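You operate a simulated robot arm through the tools that you are given. There is no shell and no other tool. Be economical: measure what you need, move in short steps, check, and stop when the job is done.

The job below is to be done with a simulated two-armed robot. You get a single attempt, and the scene is never put back.

## Task
Hold the red shackle, run its nut off and store both in the gear drawer.
Fine: shut the drawer; the other shackle stays. Where these are worked on the way, their far stop is far enough and under half their travel is too little: gear drawer.
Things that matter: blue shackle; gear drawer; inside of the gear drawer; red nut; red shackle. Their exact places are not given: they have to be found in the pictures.

The check looks at the end state, three seconds after you hand in, the way a careful person would. Anything else that was tipped, shoved, dropped, spilled or broken makes it a failure.

## Robot
Two 6-joint arms with two-finger parallel grippers on one trunk, on a base that drives. Base frame: it is fixed to the floor where the robot stands at the start and does not move with it; the origin is under the middle of the robot, x ahead of it, y to its left, z up; the surface under the hand at the start is at about z = 0.78. Units: m, degrees, N and s.
The left shoulder is at the start at [0.07, 0.166, 1.445], the right one opposite. With the tool pointing down near the work surface each hand reaches from about 0.32 to 0.76 m from the robot's upright axis, wherever it stands, measured 20 degrees to its own side. Places, roughly: gear drawer [0.8, 0, 0.7]; inside of the gear drawer [0.8, 0, 0.6]; red nut (4x5x3 cm) [0.8, 0, 0.9]. Payload 3.91 kg a hand.
The tool frame of a hand sits at the grasp point between the pads (the TCP): z along the fingers, y along the line on which they close. The tips reach 0.03 m beyond it. Largest opening 0.11 m; finger width 0.02, thickness 0.01; the body of the gripper, 0.048 by 0.112 m, starts 0.055 m behind the TCP.
Orientation is that of the tool frame in the base frame, as a unit quaternion [x, y, z, w]. With the fingers straight down and closing along the base's y, the tool's x points along the base's -x, its y along +y and its z along -z.

## Interface
- The arms move only by the tool send_rows. It takes "left_steps", "right_steps" or both (then of equal length, played together; a hand with none holds still); each is one flat list of numbers, 7 for each row, row after row: the opening, from 0 (shut) to 1 (fully open), then the shift along the base's x, y, z in m, then the turn, a rotation vector about the base's x, y, z in degrees. In form: [jaw, dx, dy, dz, ax, ay, az, jaw, dx, dy, dz, ax, ay, az, ...]. A call has 1 to 10 rows; each row is the pose to reach, as a shift and turn from the pose commanded when the call began. Rows are played at 5 a second. More than 0.05 m and 8.6 degrees between two rows, or a gripper value outside its range, and nothing of the call is played. A pose out of reach is approached as far as the arm can. The call stops where the force on the tool passes 50 N (or 10 N more than at its start, if that is more) or the arm is blocked; 0.2 s more then pass. The fingers move at their own pace (about 0.108 m/s each) and stop on an object; they squeeze with about 40 N. The grip force told is the motor's: it shows also when the fingers shut on nothing. Time passes only in rows, and 0.2 s behind the last, so rows that repeat a pose let the fingers close. The reply holds the time, the measured pose of the TCP, the force on the tool along the base axes, the opening and the grip force, in the units named above and with some noise, with the torque about the TCP (base axes, N m) and any sound that the robot's microphone picked up, and new pictures: "show" is both (left out), scene, wrist or none (wrist: the cameras of the hands that moved).
- Cameras (640 x 400 px; columns grow to the right, rows downward): "scene" is now at [0.1172, -0.0161, 1.6407]; the picture's right is [-0.23, -0.97, 0.00], its down [-0.82, 0.20, -0.53] and it looks along [0.52, -0.12, -0.85] (base axes); focal length 253 px, centre (320, 200). "left" rides on the left gripper at [0.077, -0.007, -0.115] in its tool frame; the picture's right is [0.09, 1.00, 0.00], its down [-0.80, 0.07, -0.59] and it looks along [-0.59, 0.05, 0.80] (tool axes); focal length 270 px, centre (320, 200). "right" rides on the right gripper at [0.077, 0.007, -0.115] in its tool frame; the picture's right is [-0.09, 1.00, 0.00], its down [-0.80, -0.07, -0.59] and it looks along [-0.59, -0.05, 0.80] (tool axes); focal length 270 px, centre (320, 200).
- raise_lower(by): slides the trunk up (or, below 0, down) by that many m; the arms and the scene camera ride with it, the base frame stays. It gives what a move gives, with no picture.
- drive_base(legs): drives the robot by 1 to 6 legs, each [ahead, left, turn to the left] in m, m and degrees, along the robot's own axes; the way and the turn of a leg run together, so that a leg with both is an arc; at most 1.5 m and 180 degrees a leg. The arms and the cameras ride along, it lands a little off, and it stops where it bumps. It gives what a move gives, and a new picture of the scene camera.
- head_to(pan, tilt): turns the head with the scene camera to pan (to the left, within 86 degrees either way) and tilt (down, from -29 to 69), counted from straight ahead of the robot. It gives what a move gives, and a new picture of the scene camera.
- pixel_to_xyz(camera, pixels): there is no depth. For up to 12 entries [column, row, z] of the newest picture of that camera ("zoom" is the newest enlarged one), the place [x, y] in the base frame at which the ray of that pixel passes the height z, good to about 0.002 m. It takes no simulated time.
- enlarge(camera, box): a new picture of the part [left, top, right, bottom] of that camera's present view, enlarged. It takes no simulated time.
- hand_in(): hands the job in; it is judged then, once.

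Keep the steps short. Do not move on a guess: measure, check each grasp and each placing, and mend mistakes. In all there are 80 turns and 260 pictures (those below and enlarged ones count). Leave the grippers open and the arms clear of the work at the hand-in unless told otherwise, and finish with a single line.

The tools are called after "Request:" by a JSON object that holds its "method" and its "body". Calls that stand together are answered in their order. send_rows: Moves the arms, as the interface text tells. Its arguments: {"type":"object","properties":{"left_steps":{"type":"array"},"right_steps":{"type":"array"},"show":{"type":"string","enum":["both","scene","wrist","none"]}},"required":[]} The other tools are called the same way: raise_lower (by) slides the trunk up or down; drive_base (legs) drives the base; head_to (pan, tilt) turns the head that bears the scene camera; pixel_to_xyz (camera, pixels) gives the place at which the rays of pixels pass given heights; enlarge (camera, box) takes an enlarged picture of a part of a camera's view; hand_in () hands the job in.

At the start:

```text
t: 0.0
left_eef_pos: [0.6259, 0.2928, 1.0008]
left_ee_rot: [0.0, 1.0, -0.001, 0.001]
left_ft_force: [0.2, -0.2, -0.6]
left_wrist_torque: [-0.01, -0.02, -0.01]
left_gripper_width: 0.1103
left_gripper_force: 0.1
right_eef_pos: [0.661, -0.2038, 1.069]
right_ee_rot: [0.001, 1.0, 0.0, -0.001]
right_ft_force: [0.6, 0.1, -0.1]
right_wrist_torque: [-0.02, -0.02, -0.02]
right_gripper_width: 0.1099
right_gripper_force: 0.0
trunk travel left (down, up): [-0.94, 0.0]
robot x, y, heading: [-0.0014, 0.0001, 0.1]
head pan, tilt: [-13.4, 58.0]
```

scene: 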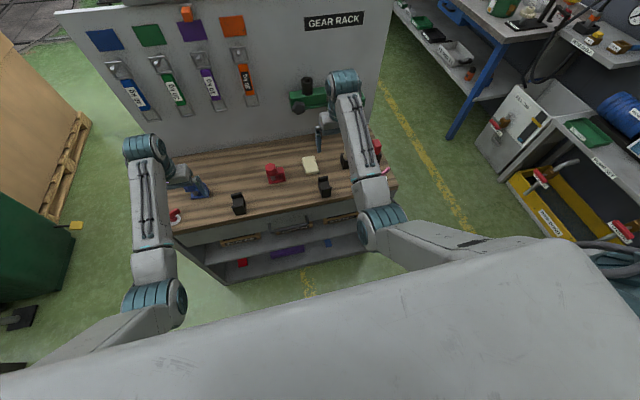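
right: 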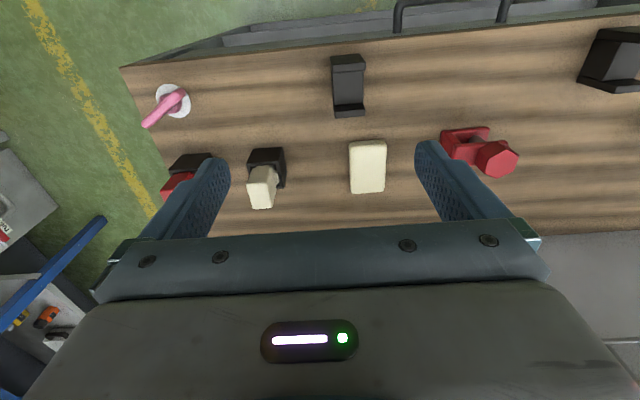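
left: 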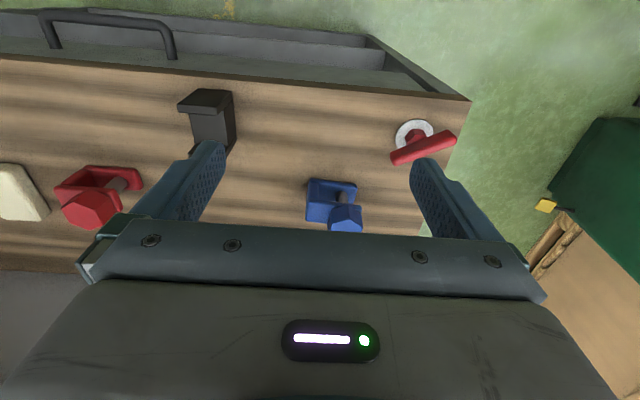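

I see the workbench with a red shackle near scene (274,174) and a blue one near (198,188). I take closer looks first.

Request:
{"method": "enlarge", "body": {"camera": "scene", "box": [150, 120, 410, 290]}}

Request:
{"method": "enlarge", "body": {"camera": "right", "box": [380, 0, 640, 200]}}

Request:
{"method": "enlarge", "body": {"camera": "left", "box": [0, 0, 480, 260]}}

```text
2.35 times, centred on (280, 205) of scene
```

zoom: 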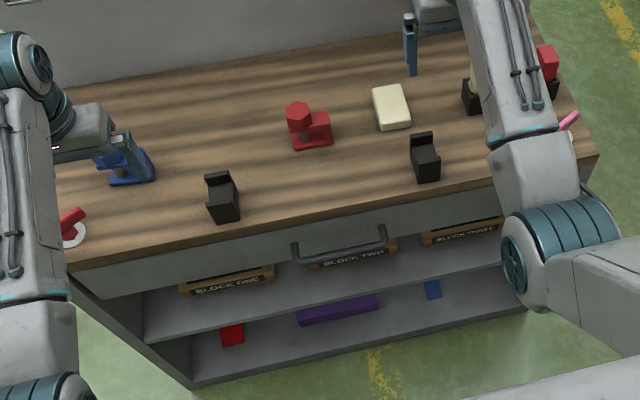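

```text
2.00 times, centred on (510, 100) of right
```

zoom: 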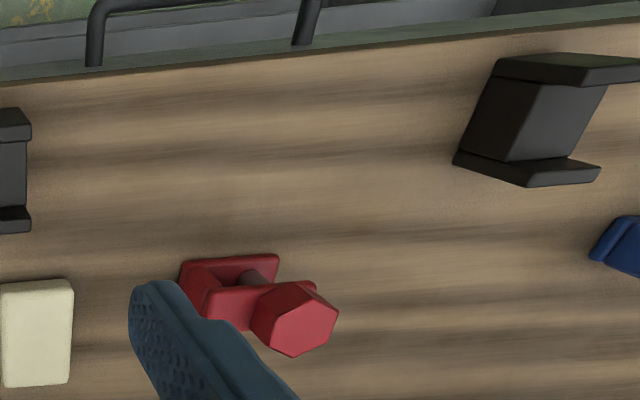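

```text
1.33 times, centred on (240, 130) of left
```

zoom: 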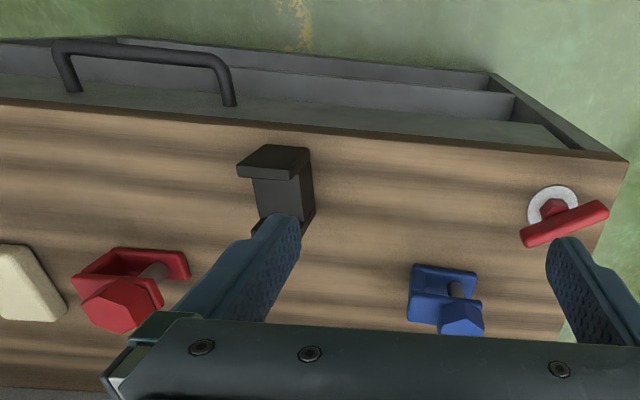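

The bolt stands upright, with the hexagonal nut on top of the shackle. Next I measure places at table height (nut, shackle, handle and table edge) from the scene and left cameras.

Request:
{"method": "pixel_to_xyz", "body": {"camera": "zoom", "pixels": [[118, 305, 0.84], [118, 305, 0.87], [75, 275, 0.78], [190, 275, 0.78], [115, 248, 0.82], [190, 275, 0.82], [0, 103, 0.78], [625, 160, 0.78], [55, 45, 0.7], [225, 60, 0.7], [460, 320, 0.85], [275, 230, 0.78]]}}

Request:
{"method": "pixel_to_xyz", "body": {"camera": "scene", "pixels": [[272, 168, 0.84], [272, 168, 0.87], [285, 178, 0.78], [269, 182, 0.78], [285, 179, 0.78], [270, 226, 0.7], [306, 218, 0.7], [173, 232, 0.78], [395, 184, 0.78], [288, 213, 0.78], [238, 212, 0.78], [325, 193, 0.78]]}}

Request:
{"method": "head_to", "body": {"pan": 0, "tilt": 50}}

```text
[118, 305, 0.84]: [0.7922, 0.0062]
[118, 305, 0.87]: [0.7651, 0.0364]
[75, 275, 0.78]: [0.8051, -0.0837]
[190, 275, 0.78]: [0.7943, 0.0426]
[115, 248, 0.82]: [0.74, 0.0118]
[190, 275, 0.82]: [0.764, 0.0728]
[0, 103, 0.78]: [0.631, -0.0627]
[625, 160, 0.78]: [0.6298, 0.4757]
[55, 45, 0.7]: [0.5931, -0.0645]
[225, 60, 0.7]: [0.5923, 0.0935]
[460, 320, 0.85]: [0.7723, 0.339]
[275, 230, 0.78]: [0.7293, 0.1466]
```

```text
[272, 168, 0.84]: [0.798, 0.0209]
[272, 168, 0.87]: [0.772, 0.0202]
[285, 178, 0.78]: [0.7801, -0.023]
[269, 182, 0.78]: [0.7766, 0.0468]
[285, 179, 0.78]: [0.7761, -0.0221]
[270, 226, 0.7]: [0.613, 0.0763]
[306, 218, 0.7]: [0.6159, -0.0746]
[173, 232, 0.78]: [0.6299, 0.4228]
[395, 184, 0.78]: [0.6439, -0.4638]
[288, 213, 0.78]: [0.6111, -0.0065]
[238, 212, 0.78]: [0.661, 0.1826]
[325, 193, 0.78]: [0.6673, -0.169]
```

```text
t: 0.8
left_eef_pos: [0.6271, 0.2931, 0.9992]
left_ee_rot: [0.0, 1.0, 0.0, 0.0]
left_ft_force: [0.7, 0.0, 1.2]
left_wrist_torque: [0.02, 0.03, -0.02]
left_gripper_width: 0.1099
left_gripper_force: 0.0
right_eef_pos: [0.6616, -0.2039, 1.069]
right_ee_rot: [0.0, 1.0, 0.001, 0.001]
right_ft_force: [-0.7, 0.8, 0.0]
right_wrist_torque: [-0.03, -0.02, -0.01]
right_gripper_width: 0.1101
right_gripper_force: 0.1
trunk travel left (down, up): [-0.94, 0.0]
robot x, y, heading: [0.0008, 0.0009, -0.1]
head pan, tilt: [0.0, 50.0]
```

scene: 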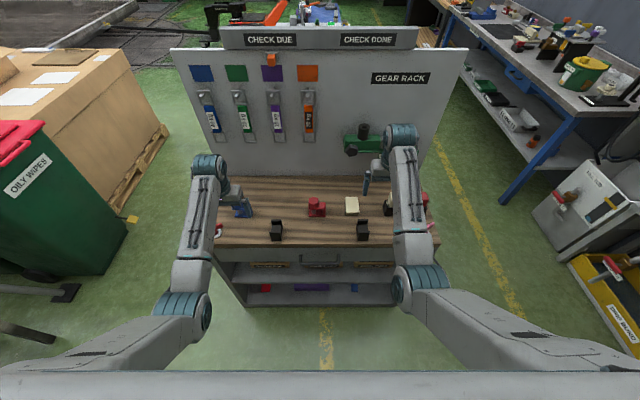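

Left camera has a good view; I move the left hand sideways by -0.2 in y so that it looks at the red shackle and the handle from nearby, well above everything.

Request:
{"method": "send_rows", "body": {"left_steps": [1, 0, -0.045, 0, 0, 0, 0, 1, -0.01, -0.09, 0, 0, 0, 0, 1, -0.02, -0.135, 0, 0, 0, 0, 1, -0.03, -0.18, 0, 0, 0, 0, 1, -0.04, -0.22, 0, 0, 0, 0, 1, -0.04, -0.22, 0, 0, 0, 0], "show": "wrist"}}

Request:
{"method": "enlarge", "body": {"camera": "left", "box": [160, 0, 480, 240]}}

Request:
{"method": "enlarge", "body": {"camera": "scene", "box": [220, 170, 420, 310]}}

```text
t: 2.4
left_eef_pos: [0.6054, 0.145, 0.9978]
left_ee_rot: [-0.023, 0.998, 0.054, 0.014]
left_ft_force: [0.3, 0.1, -0.4]
left_wrist_torque: [0.02, 0.04, 0.0]
left_gripper_width: 0.1101
left_gripper_force: 0.1
right_eef_pos: [0.6613, -0.205, 1.0688]
right_ee_rot: [0.001, 1.0, 0.001, -0.001]
right_ft_force: [-0.4, -0.8, -0.4]
right_wrist_torque: [0.03, 0.01, 0.0]
right_gripper_width: 0.1102
right_gripper_force: 0.0
trunk travel left (down, up): [-0.94, 0.0]
robot x, y, heading: [-0.0025, -0.0011, 0.1]
head pan, tilt: [0.0, 50.0]
stopped in row 6 (left hand): the arm was blocked; the commanded pose is now the measured one
```

left: 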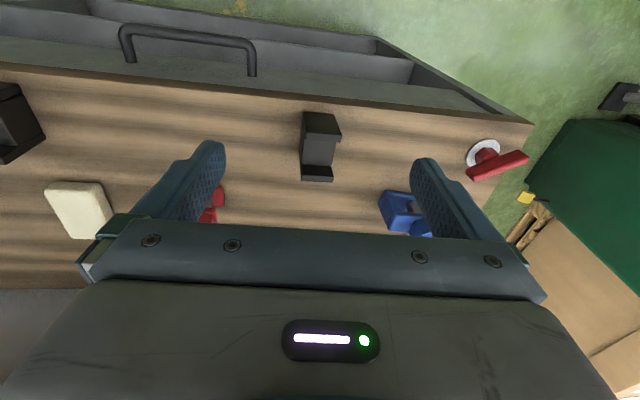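

```text
1.67 times, centred on (320, 120) of left
```

zoom: 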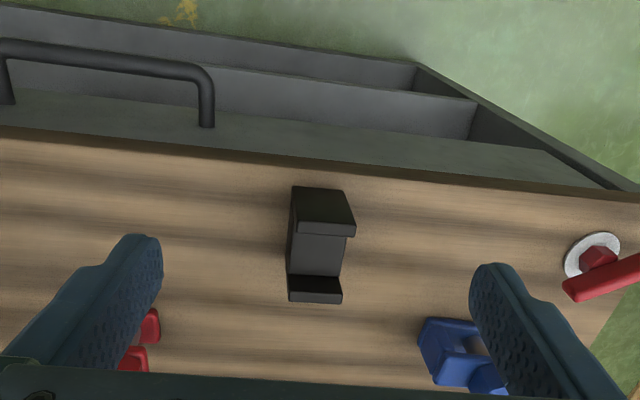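

```text
2.86 times, centred on (320, 240) of scene
```

zoom: 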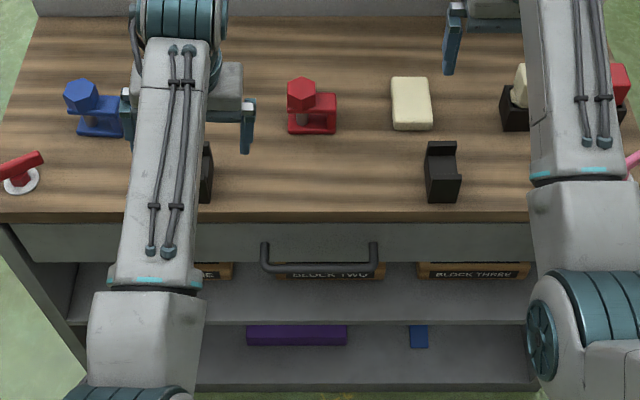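

The left arm reported blocked at y≈0.145 with slight tilt, though nothing touched it (force near zero), so it may be a joint limit. I restore its orientation and try a slower small move with more x to learn about the reach.

Request:
{"method": "send_rows", "body": {"left_steps": [1, 0.03, 0, 0, 0, 0, 0, 1, 0.05, 0, 0, 0, 0, 0, 1, 0.06, -0.02, 0, 0, 0, 0, 1, 0.06, -0.04, 0, 0, 0, 0, 1, 0.06, -0.06, 0, 0, 0, 0, 1, 0.06, -0.06, 0, 0, 0, 0], "show": "both"}}

```text
t: 3.8
left_eef_pos: [0.6635, 0.0821, 0.9993]
left_ee_rot: [-0.023, 0.998, 0.052, 0.012]
left_ft_force: [-0.3, 0.3, 0.4]
left_wrist_torque: [0.02, -0.01, -0.04]
left_gripper_width: 0.11
left_gripper_force: 0.0
right_eef_pos: [0.6621, -0.2046, 1.0689]
right_ee_rot: [-0.001, 1.0, 0.0, 0.0]
right_ft_force: [1.3, -0.4, -0.6]
right_wrist_torque: [0.02, -0.01, 0.0]
right_gripper_width: 0.1098
right_gripper_force: 0.1
trunk travel left (down, up): [-0.94, 0.0]
robot x, y, heading: [0.0004, -0.0013, 0.0]
head pan, tilt: [0.0, 50.0]
```

scene: 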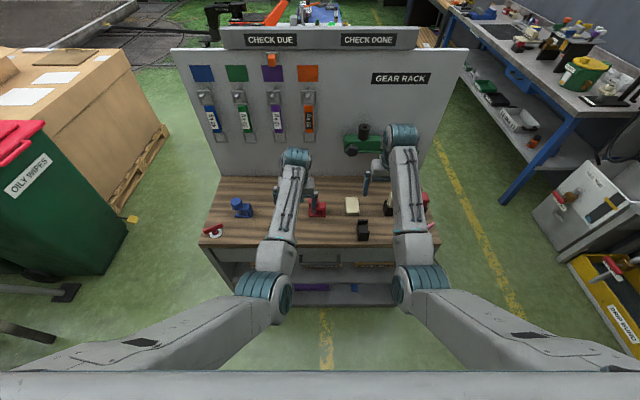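
left: 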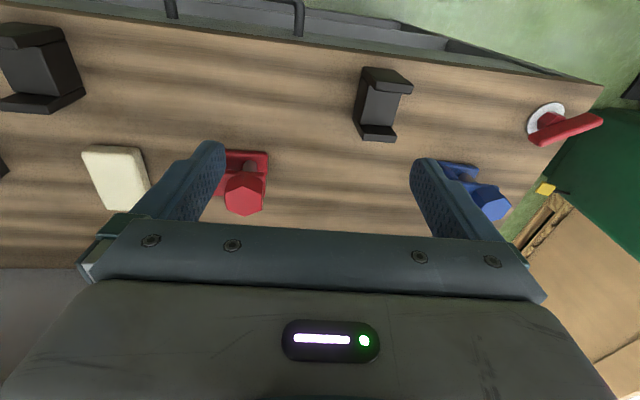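

The arm moves fine here. I correct the tilt (about 6° around x) and look closely at the shackle, now at left image (243,180).

Request:
{"method": "send_rows", "body": {"left_steps": [1, -0.01, -0.01, 0, -3, 0.7, -1.3, 1, -0.02, -0.02, 0, -6, 1.4, -2.6, 1, -0.02, -0.02, 0, -6, 1.4, -2.6], "show": "wrist"}}

Request:
{"method": "enlarge", "body": {"camera": "left", "box": [180, 100, 380, 230]}}

```text
t: 4.6
left_eef_pos: [0.6526, 0.0719, 1.0072]
left_ee_rot: [-0.004, 1.0, 0.005, 0.01]
left_ft_force: [-0.7, 0.0, 0.1]
left_wrist_torque: [0.0, 0.03, 0.03]
left_gripper_width: 0.1097
left_gripper_force: 0.1
right_eef_pos: [0.6619, -0.2016, 1.0678]
right_ee_rot: [0.0, 1.0, -0.001, -0.001]
right_ft_force: [-0.3, -0.5, 0.0]
right_wrist_torque: [0.03, -0.04, 0.01]
right_gripper_width: 0.1097
right_gripper_force: 0.0
trunk travel left (down, up): [-0.94, 0.0]
robot x, y, heading: [0.0041, -0.0043, 0.1]
head pan, tilt: [0.0, 50.0]
```

left: 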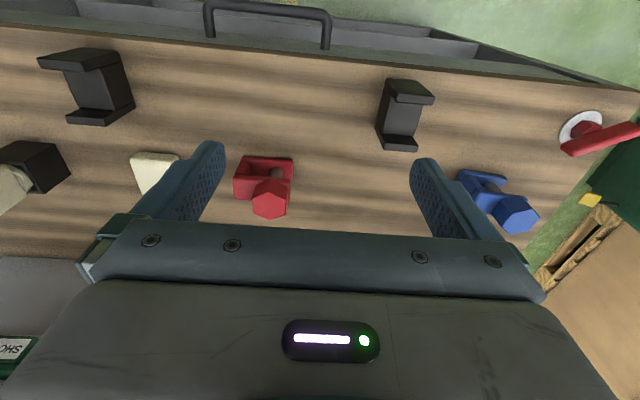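

```text
3.08 times, centred on (280, 165) of left
```

zoom: 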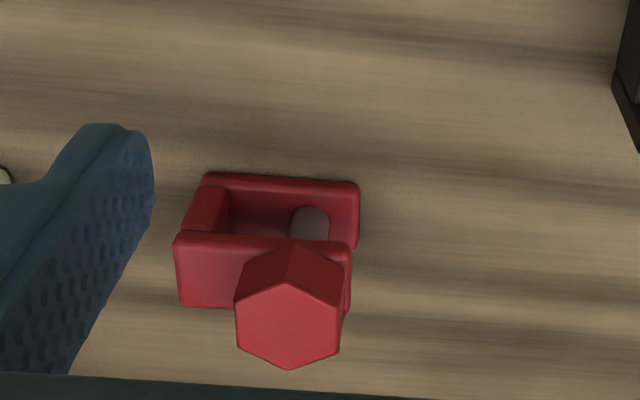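

Shape is clear: a C-body with the wall on the -y side, bolt upright and nut above. I zoom the scene view for a second line of sight.

Request:
{"method": "pixel_to_xyz", "body": {"camera": "zoom", "pixels": [[203, 175, 0.79], [360, 183, 0.79], [178, 235, 0.83], [352, 245, 0.83], [180, 305, 0.83], [288, 325, 0.85], [288, 325, 0.87], [237, 318, 0.86], [340, 318, 0.86], [288, 285, 0.86], [288, 367, 0.86], [310, 220, 0.82]]}}

Request:
{"method": "enlarge", "body": {"camera": "scene", "box": [260, 180, 380, 260]}}

```text
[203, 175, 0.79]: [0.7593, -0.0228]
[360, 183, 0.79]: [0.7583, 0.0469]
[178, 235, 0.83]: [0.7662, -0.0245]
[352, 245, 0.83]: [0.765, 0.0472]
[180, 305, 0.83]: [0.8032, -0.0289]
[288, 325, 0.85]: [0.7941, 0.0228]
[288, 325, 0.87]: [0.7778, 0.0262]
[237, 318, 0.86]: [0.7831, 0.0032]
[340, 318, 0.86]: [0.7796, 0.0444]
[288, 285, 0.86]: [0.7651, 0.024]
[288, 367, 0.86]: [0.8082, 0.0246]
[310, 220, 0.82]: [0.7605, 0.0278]
```

```text
5.00 times, centred on (320, 220) of scene
```

zoom: 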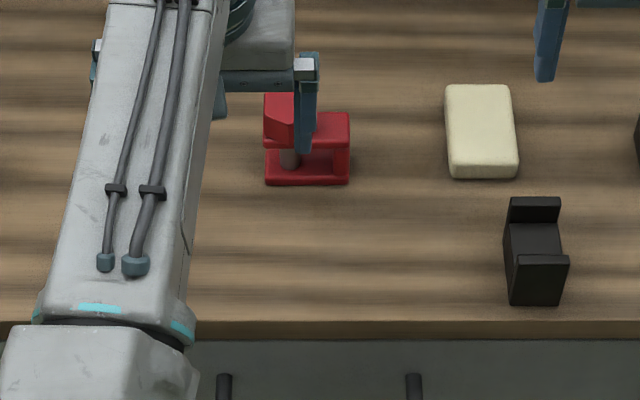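

The shackle spans x 0.76–0.80, y -0.025–0.047, with the plate top at about 0.83. The nut's flats face ±y around (0.782, 0.024), and its top is near 0.863. I'll open the drawer first: to give the left arm comfortable room at the handle (y≈0), I drive back 0.1 and right 0.2.

Request:
{"method": "pixel_to_xyz", "body": {"camera": "zoom", "pixels": [[450, 178, 0.78], [517, 178, 0.78], [450, 165, 0.8], [447, 88, 0.8], [510, 88, 0.8], [447, 88, 0.82]]}}

Request:
{"method": "drive_base", "body": {"legs": [[-0.1, 0, 0], [0, -0.2, 0]]}}

```text
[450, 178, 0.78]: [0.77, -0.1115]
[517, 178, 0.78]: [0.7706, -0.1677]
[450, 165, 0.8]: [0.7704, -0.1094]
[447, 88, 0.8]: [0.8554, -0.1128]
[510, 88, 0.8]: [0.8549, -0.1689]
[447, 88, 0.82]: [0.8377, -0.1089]
```

```text
t: 6.9
left_eef_pos: [0.5504, -0.1211, 0.9995]
left_ee_rot: [-0.005, 1.0, 0.005, 0.003]
left_ft_force: [0.6, 0.7, -0.2]
left_wrist_torque: [-0.01, -0.02, 0.0]
left_gripper_width: 0.1101
left_gripper_force: 0.1
right_eef_pos: [0.5622, -0.3983, 1.0692]
right_ee_rot: [0.0, 1.0, -0.001, 0.0]
right_ft_force: [0.6, 0.0, -0.5]
right_wrist_torque: [-0.01, 0.02, 0.0]
right_gripper_width: 0.1103
right_gripper_force: 0.0
trunk travel left (down, up): [-0.94, 0.0]
robot x, y, heading: [-0.1021, -0.2003, 0.2]
head pan, tilt: [0.0, 50.0]
```

scene: 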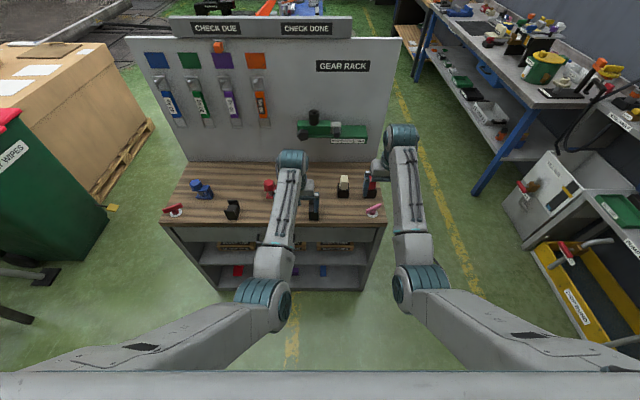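

Block is about 4 cm or less high at y -0.11…-0.17. Now I move the left hand to about (0.50, 0.02, 0.97), in front of the table, for a look at the handle.

Request:
{"method": "send_rows", "body": {"left_steps": [1, -0.02, 0.04, 0, 0, 0, 0, 1, -0.04, 0.08, 0, 0, 0, 0, 1, -0.06, 0.12, 0, 0, 0, 0, 1, -0.07, 0.15, 0, 0, 0, 0, 1, -0.07, 0.15, 0, 0, 0, 0], "show": "wrist"}}

Request:
{"method": "enlarge", "body": {"camera": "scene", "box": [160, 170, 400, 320]}}

```text
t: 8.1
left_eef_pos: [0.4779, 0.0276, 1.0011]
left_ee_rot: [-0.006, 1.0, 0.007, 0.005]
left_ft_force: [-0.4, -0.3, -1.1]
left_wrist_torque: [0.02, -0.06, -0.01]
left_gripper_width: 0.1101
left_gripper_force: 0.1
right_eef_pos: [0.5622, -0.4002, 1.0689]
right_ee_rot: [-0.002, 1.0, 0.001, 0.001]
right_ft_force: [-0.3, -0.3, -0.2]
right_wrist_torque: [0.02, 0.0, 0.0]
right_gripper_width: 0.1101
right_gripper_force: 0.0
trunk travel left (down, up): [-0.94, 0.0]
robot x, y, heading: [-0.1003, -0.1965, 0.2]
head pan, tilt: [0.0, 50.0]
```

left: 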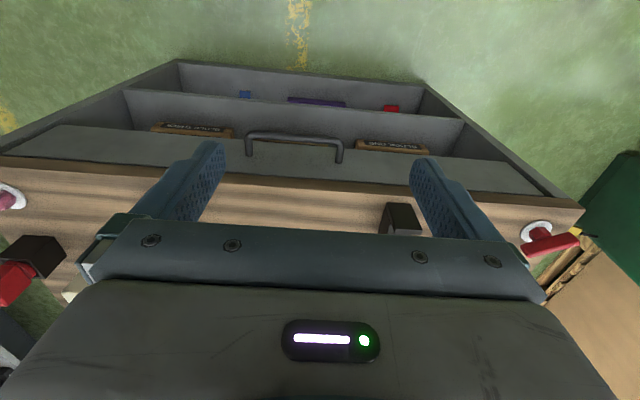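

```text
2.67 times, centred on (280, 245) of scene
```

zoom: 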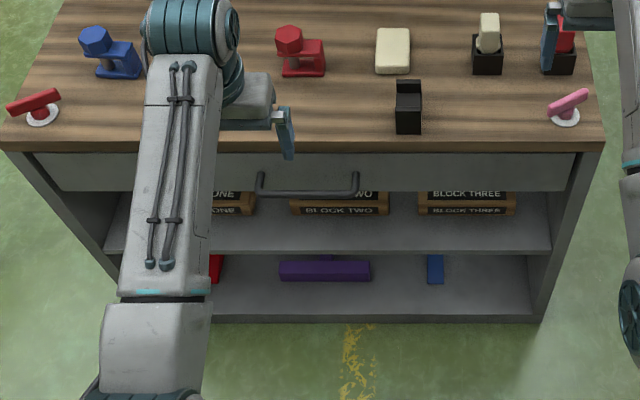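

I triangulate the handle bar: in the left camera its ends are (248,136) and (342,144); in the scene zoom (261,191) and (356,191).

Request:
{"method": "pixel_to_xyz", "body": {"camera": "left", "pixels": [[248, 136, 0.74], [248, 136, 0.7], [248, 136, 0.66], [342, 144, 0.74], [342, 144, 0.7], [342, 144, 0.66], [340, 160, 0.7], [300, 165, 0.76], [300, 172, 0.78], [250, 156, 0.7]]}}

Request:
{"method": "pixel_to_xyz", "body": {"camera": "zoom", "pixels": [[261, 191, 0.74], [261, 191, 0.7], [261, 191, 0.66], [356, 191, 0.74], [356, 191, 0.7], [356, 191, 0.66], [262, 173, 0.7], [357, 173, 0.7], [300, 152, 0.75], [300, 192, 0.66], [300, 141, 0.78]]}}

Request:
{"method": "enlarge", "body": {"camera": "left", "box": [220, 100, 380, 200]}}

```text
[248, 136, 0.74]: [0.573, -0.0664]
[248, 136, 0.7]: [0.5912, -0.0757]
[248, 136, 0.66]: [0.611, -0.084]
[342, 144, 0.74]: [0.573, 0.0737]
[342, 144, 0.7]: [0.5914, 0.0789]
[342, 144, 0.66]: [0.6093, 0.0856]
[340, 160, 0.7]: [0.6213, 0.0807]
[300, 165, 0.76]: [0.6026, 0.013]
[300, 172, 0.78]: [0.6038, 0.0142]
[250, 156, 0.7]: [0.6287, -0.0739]
```

```text
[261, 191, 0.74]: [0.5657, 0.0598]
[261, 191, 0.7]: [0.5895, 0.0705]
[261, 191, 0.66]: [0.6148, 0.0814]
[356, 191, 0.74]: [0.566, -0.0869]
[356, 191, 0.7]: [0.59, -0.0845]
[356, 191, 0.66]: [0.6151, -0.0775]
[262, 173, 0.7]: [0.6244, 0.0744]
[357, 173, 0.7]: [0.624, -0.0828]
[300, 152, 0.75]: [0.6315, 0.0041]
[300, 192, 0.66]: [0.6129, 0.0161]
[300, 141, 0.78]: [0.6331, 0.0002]
```

```text
4.00 times, centred on (300, 150) of left
```

zoom: 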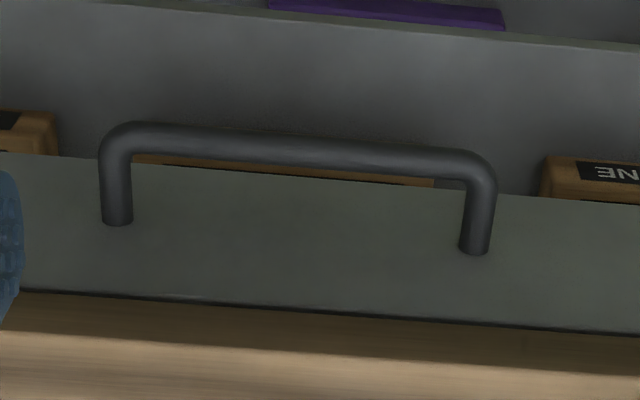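

The handle bar lies at x≈0.590, z≈0.70 (y -0.08…0.075), the drawer front at x≈0.625 and the table edge at 0.632. The gripper body would hit the table edge if vertical, so I'll grip tilted 45°. First I yaw the left hand -85° while it stays clear.

Request:
{"method": "send_rows", "body": {"left_steps": [1, 0, 0, 0, 0, 0, -8.5, 1, 0, 0, 0, 0, 0, -17, 1, 0, 0, 0, 0, 0, -25.5, 1, 0, 0, 0, 0, 0, -34, 1, 0, 0, 0, 0, 0, -42.5, 1, 0, 0, 0, 0, 0, -51, 1, 0, 0, 0, 0, 0, -59.5, 1, 0, 0, 0, 0, 0, -68, 1, 0, 0, 0, 0, 0, -76.5, 1, 0, 0, 0, 0, 0, -85], "show": "none"}}

```text
t: 10.3
left_eef_pos: [0.478, 0.0262, 1.0012]
left_ee_rot: [0.673, 0.74, 0.002, 0.008]
left_ft_force: [-0.2, -0.2, -0.6]
left_wrist_torque: [0.0, -0.01, 0.01]
left_gripper_width: 0.1099
left_gripper_force: 0.1
right_eef_pos: [0.5617, -0.4006, 1.0683]
right_ee_rot: [-0.001, 1.0, 0.0, 0.0]
right_ft_force: [0.0, -0.9, -0.7]
right_wrist_torque: [-0.03, 0.04, 0.02]
right_gripper_width: 0.1101
right_gripper_force: 0.2
trunk travel left (down, up): [-0.94, 0.0]
robot x, y, heading: [-0.0983, -0.2017, -0.3]
head pan, tilt: [0.0, 50.0]
```

Yaw works. Now I tilt by -45° about y and lower toward a standoff at (0.50, 0, 0.79).

Request:
{"method": "send_rows", "body": {"left_steps": [0.5, 0.0, -0.005, -0.03, 0.3, -7.5, -0.8, 0.5, 0.0, -0.01, -0.06, 0.7, -15, -1.6, 0.5, 0.005, -0.015, -0.1, 1.0, -22.5, -2.35, 0.5, 0.01, -0.02, -0.14, 1.3, -30, -3.1, 0.5, 0.015, -0.025, -0.18, 1.7, -37.5, -3.9, 0.5, 0.02, -0.026, -0.21, 2.0, -45, -4.7, 0.5, 0.02, -0.026, -0.21, 2.0, -45, -4.7], "show": "both"}}

Request:
{"method": "enlarge", "body": {"camera": "scene", "box": [160, 170, 400, 320]}}

```text
t: 11.9
left_eef_pos: [0.4984, 0.0031, 0.7904]
left_ee_rot: [0.648, 0.654, 0.272, 0.281]
left_ft_force: [-0.5, 0.9, 0.8]
left_wrist_torque: [-0.02, -0.02, -0.05]
left_gripper_width: 0.0551
left_gripper_force: 0.0
right_eef_pos: [0.5619, -0.4017, 1.0694]
right_ee_rot: [0.0, 1.0, -0.001, 0.0]
right_ft_force: [0.2, 0.8, 0.8]
right_wrist_torque: [-0.01, -0.06, 0.02]
right_gripper_width: 0.1099
right_gripper_force: 0.1
trunk travel left (down, up): [-0.94, 0.0]
robot x, y, heading: [-0.0999, -0.1999, 0.2]
head pan, tilt: [0.0, 50.0]
```

scene: 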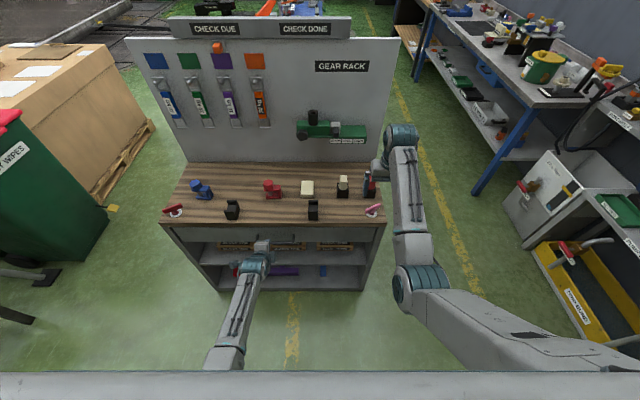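
left: 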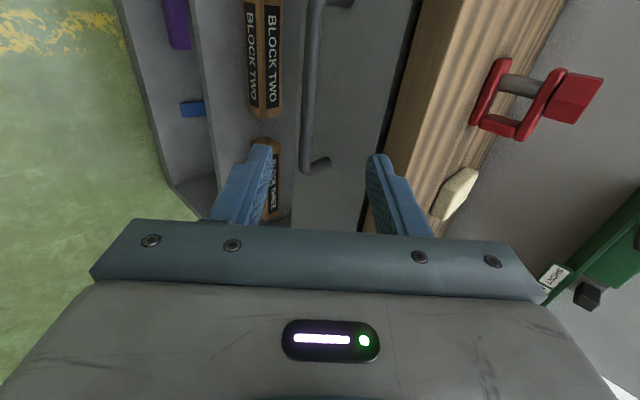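

```text
2.67 times, centred on (280, 245) of scene
```

zoom: 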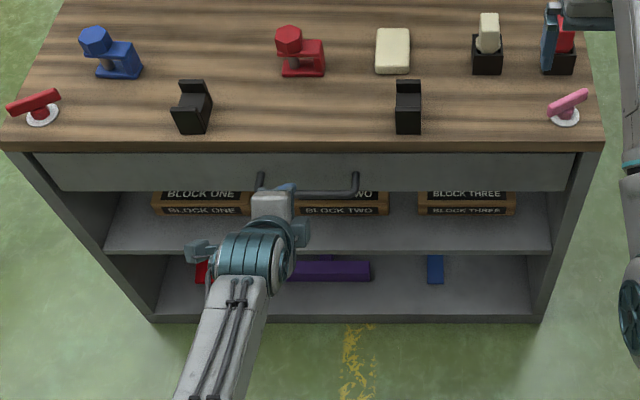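

The bar lies centrally between the fingers in the wrist view. I narrow the jaw and advance along the tool axis to (0.576, 0, 0.714).

Request:
{"method": "send_rows", "body": {"left_steps": [0.35, 0.02, 0, -0.02, 0, 0, 0, 0.35, 0.04, 0, -0.04, 0, 0, 0, 0.35, 0.06, 0, -0.06, 0, 0, 0, 0.35, 0.078, 0, -0.077, 0, 0, 0, 0.35, 0.078, 0, -0.077, 0, 0, 0], "show": "wrist"}}

```text
t: 13.1
left_eef_pos: [0.5774, 0.0013, 0.7144]
left_ee_rot: [0.649, 0.653, 0.271, 0.281]
left_ft_force: [-0.5, -1.4, -1.1]
left_wrist_torque: [0.04, -0.02, -0.02]
left_gripper_width: 0.0385
left_gripper_force: 0.2
right_eef_pos: [0.5613, -0.4015, 1.0699]
right_ee_rot: [-0.002, 1.0, 0.0, 0.0]
right_ft_force: [-0.6, 0.2, 0.1]
right_wrist_torque: [0.01, -0.02, 0.01]
right_gripper_width: 0.1098
right_gripper_force: 0.1
trunk travel left (down, up): [-0.94, 0.0]
robot x, y, heading: [-0.0964, -0.201, 0.1]
head pan, tilt: [0.0, 50.0]
```

left: 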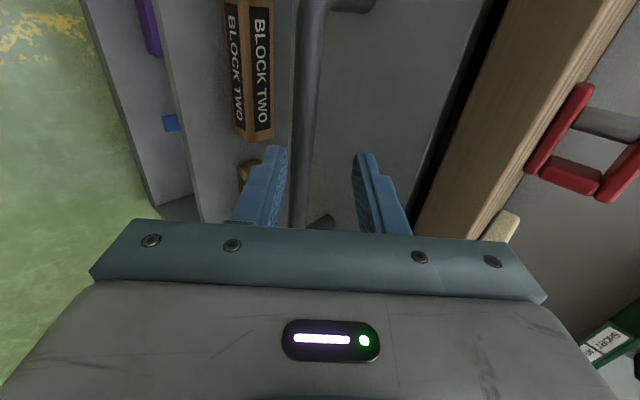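

The bar is between the fingers. I close on it.

Request:
{"method": "send_rows", "body": {"left_steps": [0, 0, 0, 0, 0, 0, 0, 0, 0, 0, 0, 0, 0, 0, 0, 0, 0, 0, 0, 0, 0], "show": "none"}}

```text
t: 13.9
left_eef_pos: [0.5756, 0.0018, 0.7154]
left_ee_rot: [0.648, 0.654, 0.271, 0.281]
left_ft_force: [0.8, 0.2, 0.2]
left_wrist_torque: [0.02, -0.01, 0.0]
left_gripper_width: 0.0
left_gripper_force: 38.0
right_eef_pos: [0.5605, -0.4002, 1.0703]
right_ee_rot: [0.0, 1.0, 0.0, 0.0]
right_ft_force: [1.1, -0.7, -0.2]
right_wrist_torque: [0.02, 0.01, 0.03]
right_gripper_width: 0.1103
right_gripper_force: 0.0
trunk travel left (down, up): [-0.94, 0.0]
robot x, y, heading: [-0.1007, -0.1982, 0.0]
head pan, tilt: [0.0, 50.0]
```

The fingers shut on nothing, so the bar must be deeper than the tips or just outside. I look.

Request:
{"method": "enlarge", "body": {"camera": "left", "box": [200, 60, 440, 240]}}

Request:
{"method": "enlarge", "body": {"camera": "scene", "box": [220, 210, 320, 270]}}

```text
2.22 times, centred on (320, 150) of left
```

zoom: 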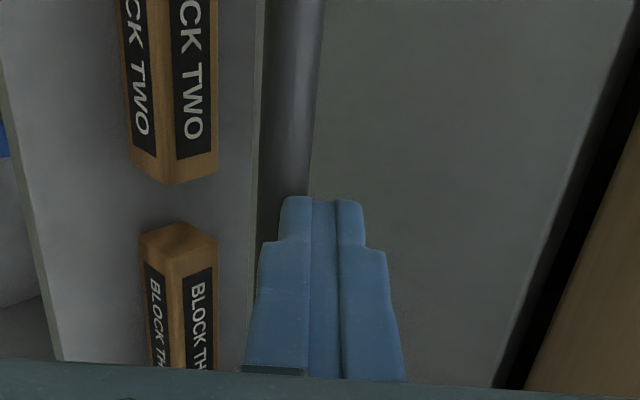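

```text
6.40 times, centred on (270, 240) of scene
```

zoom: 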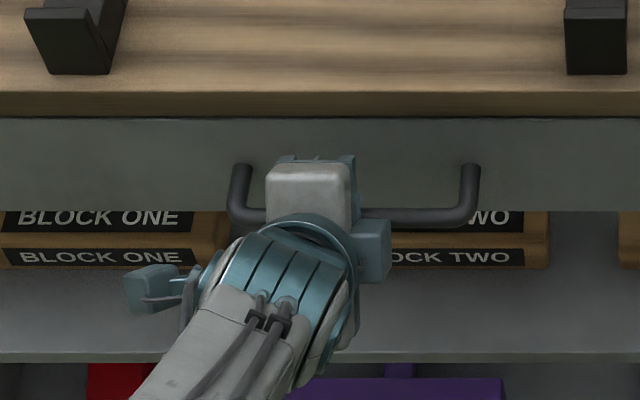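

Request:
{"method": "pixel_to_xyz", "body": {"camera": "left", "pixels": [[306.5, 114, 0.71], [306.5, 114, 0.7], [306.5, 114, 0.69], [306.5, 114, 0.68], [306.5, 114, 0.67]]}}

Request:
{"method": "pixel_to_xyz", "body": {"camera": "zoom", "pixels": [[410, 217, 0.71], [410, 217, 0.7], [410, 217, 0.69], [410, 217, 0.68], [410, 217, 0.67], [470, 168, 0.69], [242, 168, 0.69], [410, 118, 0.75], [410, 210, 0.67]]}}

```text
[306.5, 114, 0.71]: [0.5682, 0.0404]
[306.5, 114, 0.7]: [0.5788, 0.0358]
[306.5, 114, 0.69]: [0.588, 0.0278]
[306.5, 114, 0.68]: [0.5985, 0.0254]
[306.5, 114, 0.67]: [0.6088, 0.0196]
```

```text
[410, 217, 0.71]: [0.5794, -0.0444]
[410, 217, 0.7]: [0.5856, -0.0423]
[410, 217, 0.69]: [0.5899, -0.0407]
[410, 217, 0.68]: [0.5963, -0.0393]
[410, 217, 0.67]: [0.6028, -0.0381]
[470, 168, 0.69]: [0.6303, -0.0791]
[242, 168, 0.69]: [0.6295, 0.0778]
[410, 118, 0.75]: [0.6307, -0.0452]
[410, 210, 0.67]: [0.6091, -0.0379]
```

The bar is at (0.592, 0.686). I open, shift to (0.584, 0.694) and close again.

Request:
{"method": "send_rows", "body": {"left_steps": [0.35, -0.005, 0, 0.005, 0, 0, 0, 0.35, -0.005, 0, 0.005, 0, 0, 0, 0.35, -0.002, 0, -0.011, 0, 0, 0, 0.35, 0.008, 0, -0.021, 0, 0, 0, 0.35, 0.008, 0, -0.021, 0, 0, 0, 0, 0.008, 0, -0.021, 0, 0, 0, 0, 0.008, 0, -0.021, 0, 0, 0, 0, 0.008, 0, -0.021, 0, 0, 0], "show": "wrist"}}

```text
t: 15.7
left_eef_pos: [0.5755, -0.0083, 0.7126]
left_ee_rot: [0.648, 0.654, 0.271, 0.28]
left_ft_force: [0.4, 0.0, -0.1]
left_wrist_torque: [0.01, -0.02, 0.02]
left_gripper_width: 0.0
left_gripper_force: 37.9
left hand out of reach, approached as far as the arm can: row 3, 4, 5, 6, 7, 8
right_eef_pos: [0.5621, -0.4008, 1.0701]
right_ee_rot: [-0.001, 1.0, -0.001, 0.0]
right_ft_force: [0.7, 0.2, -0.1]
right_wrist_torque: [-0.03, -0.01, 0.01]
right_gripper_width: 0.1103
right_gripper_force: 0.0
trunk travel left (down, up): [-0.94, 0.0]
robot x, y, heading: [-0.1018, -0.2006, 0.3]
head pan, tilt: [0.0, 50.0]
```

left: 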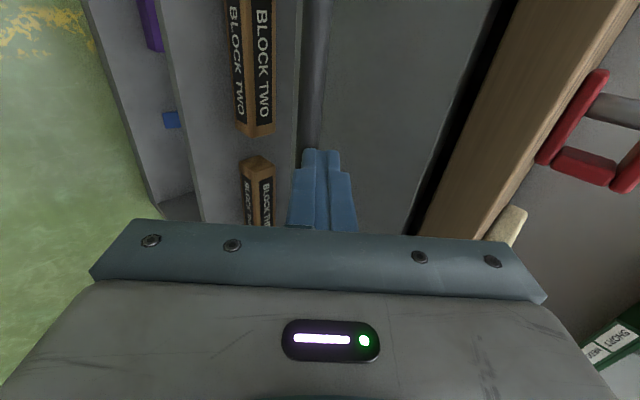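

That was out of arm reach. I back off with the left hand, raise the right hand, and then lower the trunk 0.15.

Request:
{"method": "send_rows", "body": {"left_steps": [0.35, -0.02, 0, 0.02, 0, 0, 0, 0.35, -0.05, 0.005, 0.05, 0, 0, 0, 0.35, -0.08, 0.008, 0.09, 0, 0, 0, 0.35, -0.08, 0.008, 0.13, 0, 0, 0], "right_steps": [1, -0.02, 0, 0.03, 0, 0, 0, 1, -0.04, 0, 0.06, 0, 0, 0, 1, -0.06, 0, 0.09, 0, 0, 0, 1, -0.08, 0, 0.12, 0, 0, 0], "show": "none"}}

Request:
{"method": "raise_lower", "body": {"by": -0.15}}

```text
t: 16.7
left_eef_pos: [0.4951, -0.0025, 0.8422]
left_ee_rot: [0.648, 0.655, 0.27, 0.279]
left_ft_force: [0.0, 0.3, -0.3]
left_wrist_torque: [-0.03, 0.02, 0.03]
left_gripper_width: 0.0383
left_gripper_force: 0.1
right_eef_pos: [0.5627, -0.3975, 1.0735]
right_ee_rot: [-0.001, 1.0, 0.001, 0.001]
right_ft_force: [0.0, -0.5, 0.8]
right_wrist_torque: [0.02, 0.01, 0.0]
right_gripper_width: 0.1099
right_gripper_force: 0.1
right hand out of reach, approached as far as the arm can: row 1, 2, 3, 4
trunk travel left (down, up): [-0.94, 0.0]
robot x, y, heading: [-0.1028, -0.199, 0.2]
head pan, tilt: [0.0, 50.0]
```

```text
t: 18.4
left_eef_pos: [0.4946, -0.0025, 0.6921]
left_ee_rot: [0.648, 0.655, 0.271, 0.279]
left_ft_force: [0.0, -0.4, -1.0]
left_wrist_torque: [0.01, 0.01, 0.01]
left_gripper_width: 0.0384
left_gripper_force: 0.1
right_eef_pos: [0.5638, -0.3972, 0.9236]
right_ee_rot: [-0.001, 1.0, 0.0, 0.001]
right_ft_force: [0.1, 0.2, 0.4]
right_wrist_torque: [0.02, 0.0, -0.01]
right_gripper_width: 0.1099
right_gripper_force: 0.1
trunk travel left (down, up): [-0.79, 0.15]
robot x, y, heading: [-0.096, -0.2024, 0.0]
head pan, tilt: [0.0, 50.0]
```

Now approach along the tool axis via (0.53, 0.748) to (0.584, 0.694), then close.

Request:
{"method": "send_rows", "body": {"left_steps": [0.35, 0, 0, 0.03, 0, 0, 0, 0.35, 0.02, 0, 0.056, 0, 0, 0, 0.35, 0.035, 0, 0.056, 0, 0, 0, 0.35, 0.055, 0, 0.036, 0, 0, 0, 0.35, 0.075, 0, 0.016, 0, 0, 0, 0.35, 0.0895, 0, 0.002, 0, 0, 0, 0.35, 0.0895, 0, 0.002, 0, 0, 0, 0, 0.0895, 0, 0.002, 0, 0, 0, 0, 0.0895, 0, 0.002, 0, 0, 0, 0, 0.0895, 0, 0.002, 0, 0, 0], "show": "wrist"}}

```text
t: 20.6
left_eef_pos: [0.5831, -0.0023, 0.6946]
left_ee_rot: [0.649, 0.655, 0.27, 0.278]
left_ft_force: [-4.8, -0.5, -4.1]
left_wrist_torque: [0.22, 0.13, -0.2]
left_gripper_width: 0.0137
left_gripper_force: 44.9
right_eef_pos: [0.5631, -0.398, 0.9233]
right_ee_rot: [-0.001, 1.0, -0.001, 0.001]
right_ft_force: [-0.9, 0.0, -0.2]
right_wrist_torque: [0.03, 0.04, 0.0]
right_gripper_width: 0.1098
right_gripper_force: 0.1
trunk travel left (down, up): [-0.79, 0.15]
robot x, y, heading: [-0.1046, -0.1979, 0.1]
head pan, tilt: [0.0, 50.0]
```

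left: 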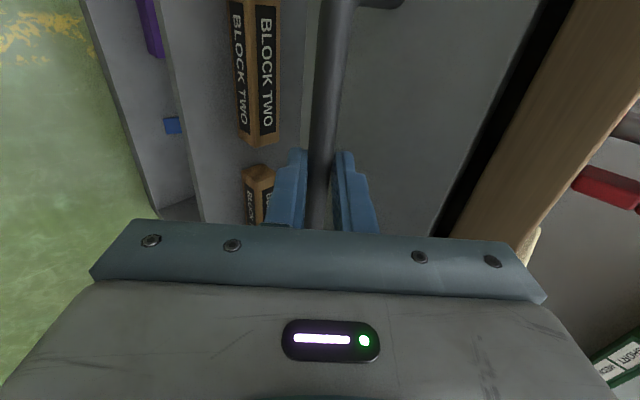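

The bar is gripped (0.0137 m, 45 N). I pull back in -x, 0.025 per row.

Request:
{"method": "send_rows", "body": {"left_steps": [0, -0.02, 0, 0, 0, 0, 0, 0, -0.045, 0, 0, 0, 0, 0, 0, -0.07, 0, 0, 0, 0, 0, 0, -0.095, 0, 0, 0, 0, 0, 0, -0.12, 0, 0, 0, 0, 0, 0, -0.145, 0, 0, 0, 0, 0, 0, -0.17, 0, 0, 0, 0, 0, 0, -0.195, 0, 0, 0, 0, 0, 0, -0.22, 0, 0, 0, 0, 0, 0, -0.24, 0, 0, 0, 0, 0], "show": "scene"}}

```text
t: 22.9
left_eef_pos: [0.3435, -0.0028, 0.6938]
left_ee_rot: [0.649, 0.654, 0.271, 0.28]
left_ft_force: [-1.7, -6.4, -4.3]
left_wrist_torque: [-0.16, 0.02, -0.49]
left_gripper_width: 0.0137
left_gripper_force: 45.3
right_eef_pos: [0.5634, -0.397, 0.9223]
right_ee_rot: [-0.001, 1.0, 0.001, 0.0]
right_ft_force: [-0.1, -0.1, -0.3]
right_wrist_torque: [0.0, 0.0, -0.01]
right_gripper_width: 0.11
right_gripper_force: 0.0
trunk travel left (down, up): [-0.79, 0.15]
robot x, y, heading: [-0.1006, -0.1995, 0.2]
head pan, tilt: [0.0, 50.0]
```

scene: 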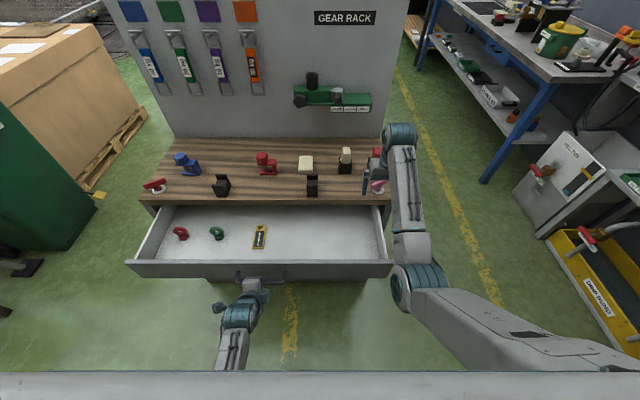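

The drawer is open 0.24 m; inside are other items on its left half, while the right half is empty. I release the bar, back out along the tool axis and rise, while undoing the tilt.

Request:
{"method": "send_rows", "body": {"left_steps": [0.4, 0, 0, 0, 0, 0, 0, 0.4, 0, 0, 0, 0, 0, 0, 0.4, -0.02, 0, 0.02, 0, 0, 0, 0.4, -0.04, 0, 0.045, 0, 0, 0, 0.4, -0.04, 0, 0.09, 0, 0, 0, 0.4, -0.03, 0, 0.135, 0, 8.5, 0, 0.4, -0.01, 0.03, 0.18, 0, 17, 0, 0.4, 0.01, 0.06, 0.225, 0, 25.5, 0, 0.4, 0.04, 0.08, 0.26, 0, 34, 0, 0.4, 0.07, 0.1, 0.29, 0, 42.5, 0], "show": "scene"}}

```text
refused: row 7 steps farther than a row can; nothing moved
```

Request:
{"method": "send_rows", "body": {"left_steps": [0.4, 0, 0, 0, 0, 0, 0, 0.4, 0, 0, 0, 0, 0, 0, 0.4, -0.02, 0, 0.02, 0, 0, 0, 0.4, -0.04, 0, 0.045, 0, 0, 0, 0.4, -0.04, 0, 0.09, 0, 0, 0, 0.4, -0.03, 0, 0.13, 0, 8.5, 0, 0.4, -0.02, 0.02, 0.17, 0, 17, 0, 0.4, 0.0, 0.04, 0.205, 0, 25.5, 0, 0.4, 0.02, 0.06, 0.24, 0, 34, 0, 0.4, 0.04, 0.08, 0.27, 0, 42.5, 0], "show": "scene"}}

```text
t: 25.1
left_eef_pos: [0.3902, 0.1268, 0.8815]
left_ee_rot: [0.702, 0.711, 0.02, 0.034]
left_ft_force: [0.1, 0.7, -1.3]
left_wrist_torque: [-0.03, 0.0, -0.01]
left_gripper_width: 0.0438
left_gripper_force: 0.3
left hand out of reach, approached as far as the arm can: row 9, 10
right_eef_pos: [0.5632, -0.3933, 0.9226]
right_ee_rot: [-0.001, 1.0, -0.002, 0.0]
right_ft_force: [-0.4, 1.0, -0.3]
right_wrist_torque: [-0.05, 0.0, 0.0]
right_gripper_width: 0.1099
right_gripper_force: 0.0
trunk travel left (down, up): [-0.79, 0.15]
robot x, y, heading: [-0.1001, -0.1998, 0.2]
head pan, tilt: [0.0, 50.0]
```

scene: 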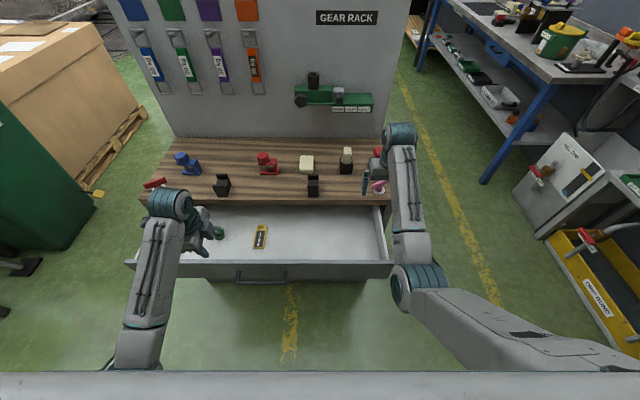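

Hands are clear at z≈0.88–0.92. I drive left 0.2 and ahead 0.13 to face the shackle.

Request:
{"method": "drive_base", "body": {"legs": [[0, 0.2, 0], [0.13, 0, 0]]}}

```text
t: 27.5
left_eef_pos: [0.5199, 0.3227, 0.8826]
left_ee_rot: [0.703, 0.71, 0.023, 0.034]
left_ft_force: [-0.3, 0.3, -0.1]
left_wrist_torque: [0.0, 0.01, 0.01]
left_gripper_width: 0.0441
left_gripper_force: 0.1
right_eef_pos: [0.6921, -0.1974, 0.9238]
right_ee_rot: [0.0, 1.0, 0.0, 0.002]
right_ft_force: [-0.6, 0.0, -0.6]
right_wrist_torque: [0.0, 0.0, 0.02]
right_gripper_width: 0.11
right_gripper_force: 0.0
trunk travel left (down, up): [-0.79, 0.15]
robot x, y, heading: [0.0309, 0.0015, -0.2]
head pan, tilt: [0.0, 50.0]
```

scene: 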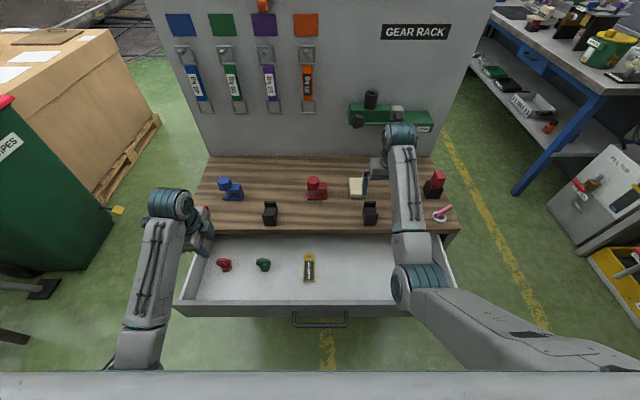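

I yaw the right hand by -85° in place while rising 0.05.

Request:
{"method": "send_rows", "body": {"right_steps": [1, 0, 0, 0.01, 0, 0, -8.5, 1, 0, 0, 0.02, 0, 0, -17, 1, 0, -0.01, 0.03, 0, 0, -25.5, 1, 0, -0.02, 0.04, 0, 0, -34, 1, 0, -0.03, 0.05, 0, 0, -42.5, 1, 0, -0.03, 0.05, 0, 0, -51, 1, 0, -0.03, 0.05, 0, 0, -59.5, 1, 0, -0.03, 0.05, 0, 0, -68, 1, 0, -0.03, 0.05, 0, 0, -76.5, 1, 0, -0.03, 0.05, 0, 0, -85], "show": "none"}}

```text
t: 29.7
left_eef_pos: [0.5207, 0.3229, 0.8822]
left_ee_rot: [0.703, 0.71, 0.023, 0.033]
left_ft_force: [-0.1, -0.2, -0.3]
left_wrist_torque: [-0.01, -0.03, 0.02]
left_gripper_width: 0.0439
left_gripper_force: 0.1
right_eef_pos: [0.7181, -0.2267, 0.9435]
right_ee_rot: [0.677, 0.736, 0.001, 0.002]
right_ft_force: [-0.4, -0.4, -0.1]
right_wrist_torque: [0.01, 0.03, -0.02]
right_gripper_width: 0.1102
right_gripper_force: 0.0
right hand out of reach, approached as far as the arm can: row 1, 2, 3, 4, 5, 6, 7, 8, 9, 10
trunk travel left (down, up): [-0.79, 0.15]
robot x, y, heading: [0.032, 0.0001, -0.0]
head pan, tilt: [0.0, 50.0]
```

Yaw fine. Now I tilt the right hand 60° about x (fingers pointing to +y and down) while moving to about (0.78, -0.17, 0.92).

Request:
{"method": "send_rows", "body": {"right_steps": [1, 0.01, 0.005, 0, 7.5, 0.3, -0.6, 1, 0.02, 0.01, 0, 15, 0.65, -1.1, 1, 0.03, 0.02, 0, 22.5, 1, -1.7, 1, 0.04, 0.03, 0, 30, 1.3, -2.25, 1, 0.05, 0.04, -0.005, 37.5, 1.6, -2.8, 1, 0.055, 0.045, -0.01, 45, 2, -3.4, 1, 0.06, 0.05, -0.015, 52.5, 2.3, -3.9, 1, 0.062, 0.055, -0.02, 60, 2.6, -4.5, 1, 0.062, 0.055, -0.02, 60, 2.6, -4.5], "show": "both"}}

```text
t: 31.7
left_eef_pos: [0.5197, 0.3229, 0.8834]
left_ee_rot: [0.703, 0.71, 0.023, 0.033]
left_ft_force: [0.3, -0.4, -0.4]
left_wrist_torque: [0.0, 0.04, 0.04]
left_gripper_width: 0.0441
left_gripper_force: 0.0
right_eef_pos: [0.7809, -0.1717, 0.9242]
right_ee_rot: [0.613, 0.612, 0.354, -0.353]
right_ft_force: [1.0, -0.2, -0.1]
right_wrist_torque: [0.03, 0.01, -0.01]
right_gripper_width: 0.11
right_gripper_force: 0.1
trunk travel left (down, up): [-0.79, 0.15]
robot x, y, heading: [0.0292, -0.0012, 0.2]
head pan, tilt: [0.0, 50.0]
```

scene: 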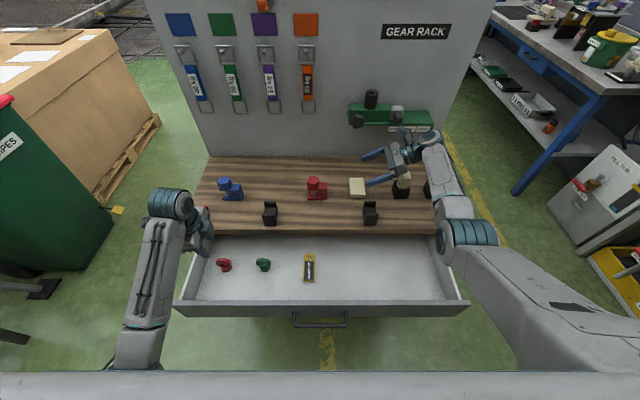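
right: 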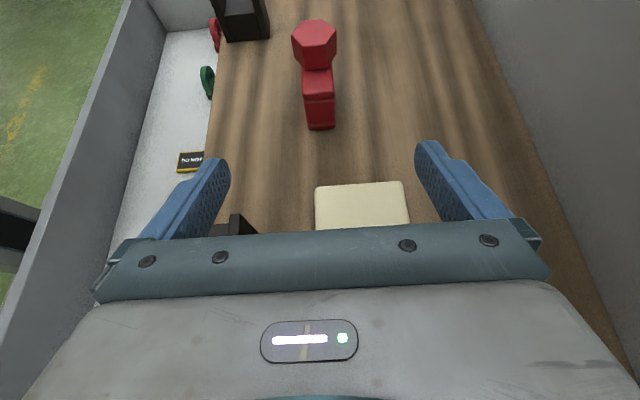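

Orientation is right; the shackle is ahead in the right camera at (318,100). I measure its edges from here.

Request:
{"method": "enlarge", "body": {"camera": "right", "box": [260, 10, 380, 140]}}

Request:
{"method": "pixel_to_xyz", "body": {"camera": "right", "pixels": [[307, 130, 0.785], [334, 127, 0.785], [306, 99, 0.83], [335, 96, 0.83], [315, 38, 0.865], [303, 72, 0.83], [334, 70, 0.83], [315, 185, 0.8], [360, 183, 0.8]]}}

```text
3.08 times, centred on (320, 75) of right
```

zoom: 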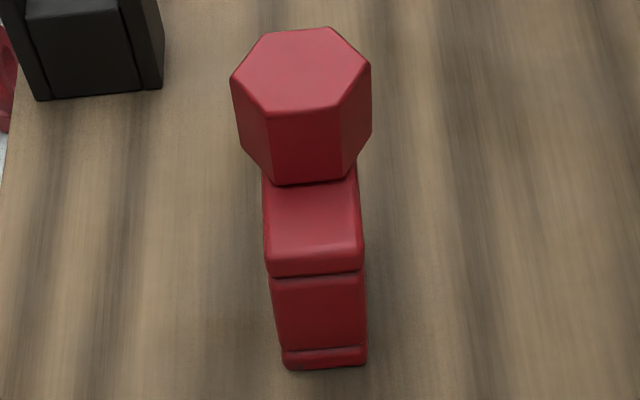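

```text
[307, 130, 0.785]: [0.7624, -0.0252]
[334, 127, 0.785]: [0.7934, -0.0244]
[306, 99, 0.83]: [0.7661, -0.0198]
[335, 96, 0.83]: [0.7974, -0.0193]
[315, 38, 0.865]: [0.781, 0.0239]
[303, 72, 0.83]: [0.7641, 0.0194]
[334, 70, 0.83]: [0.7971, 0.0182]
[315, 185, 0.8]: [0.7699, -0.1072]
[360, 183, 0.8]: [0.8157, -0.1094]
```

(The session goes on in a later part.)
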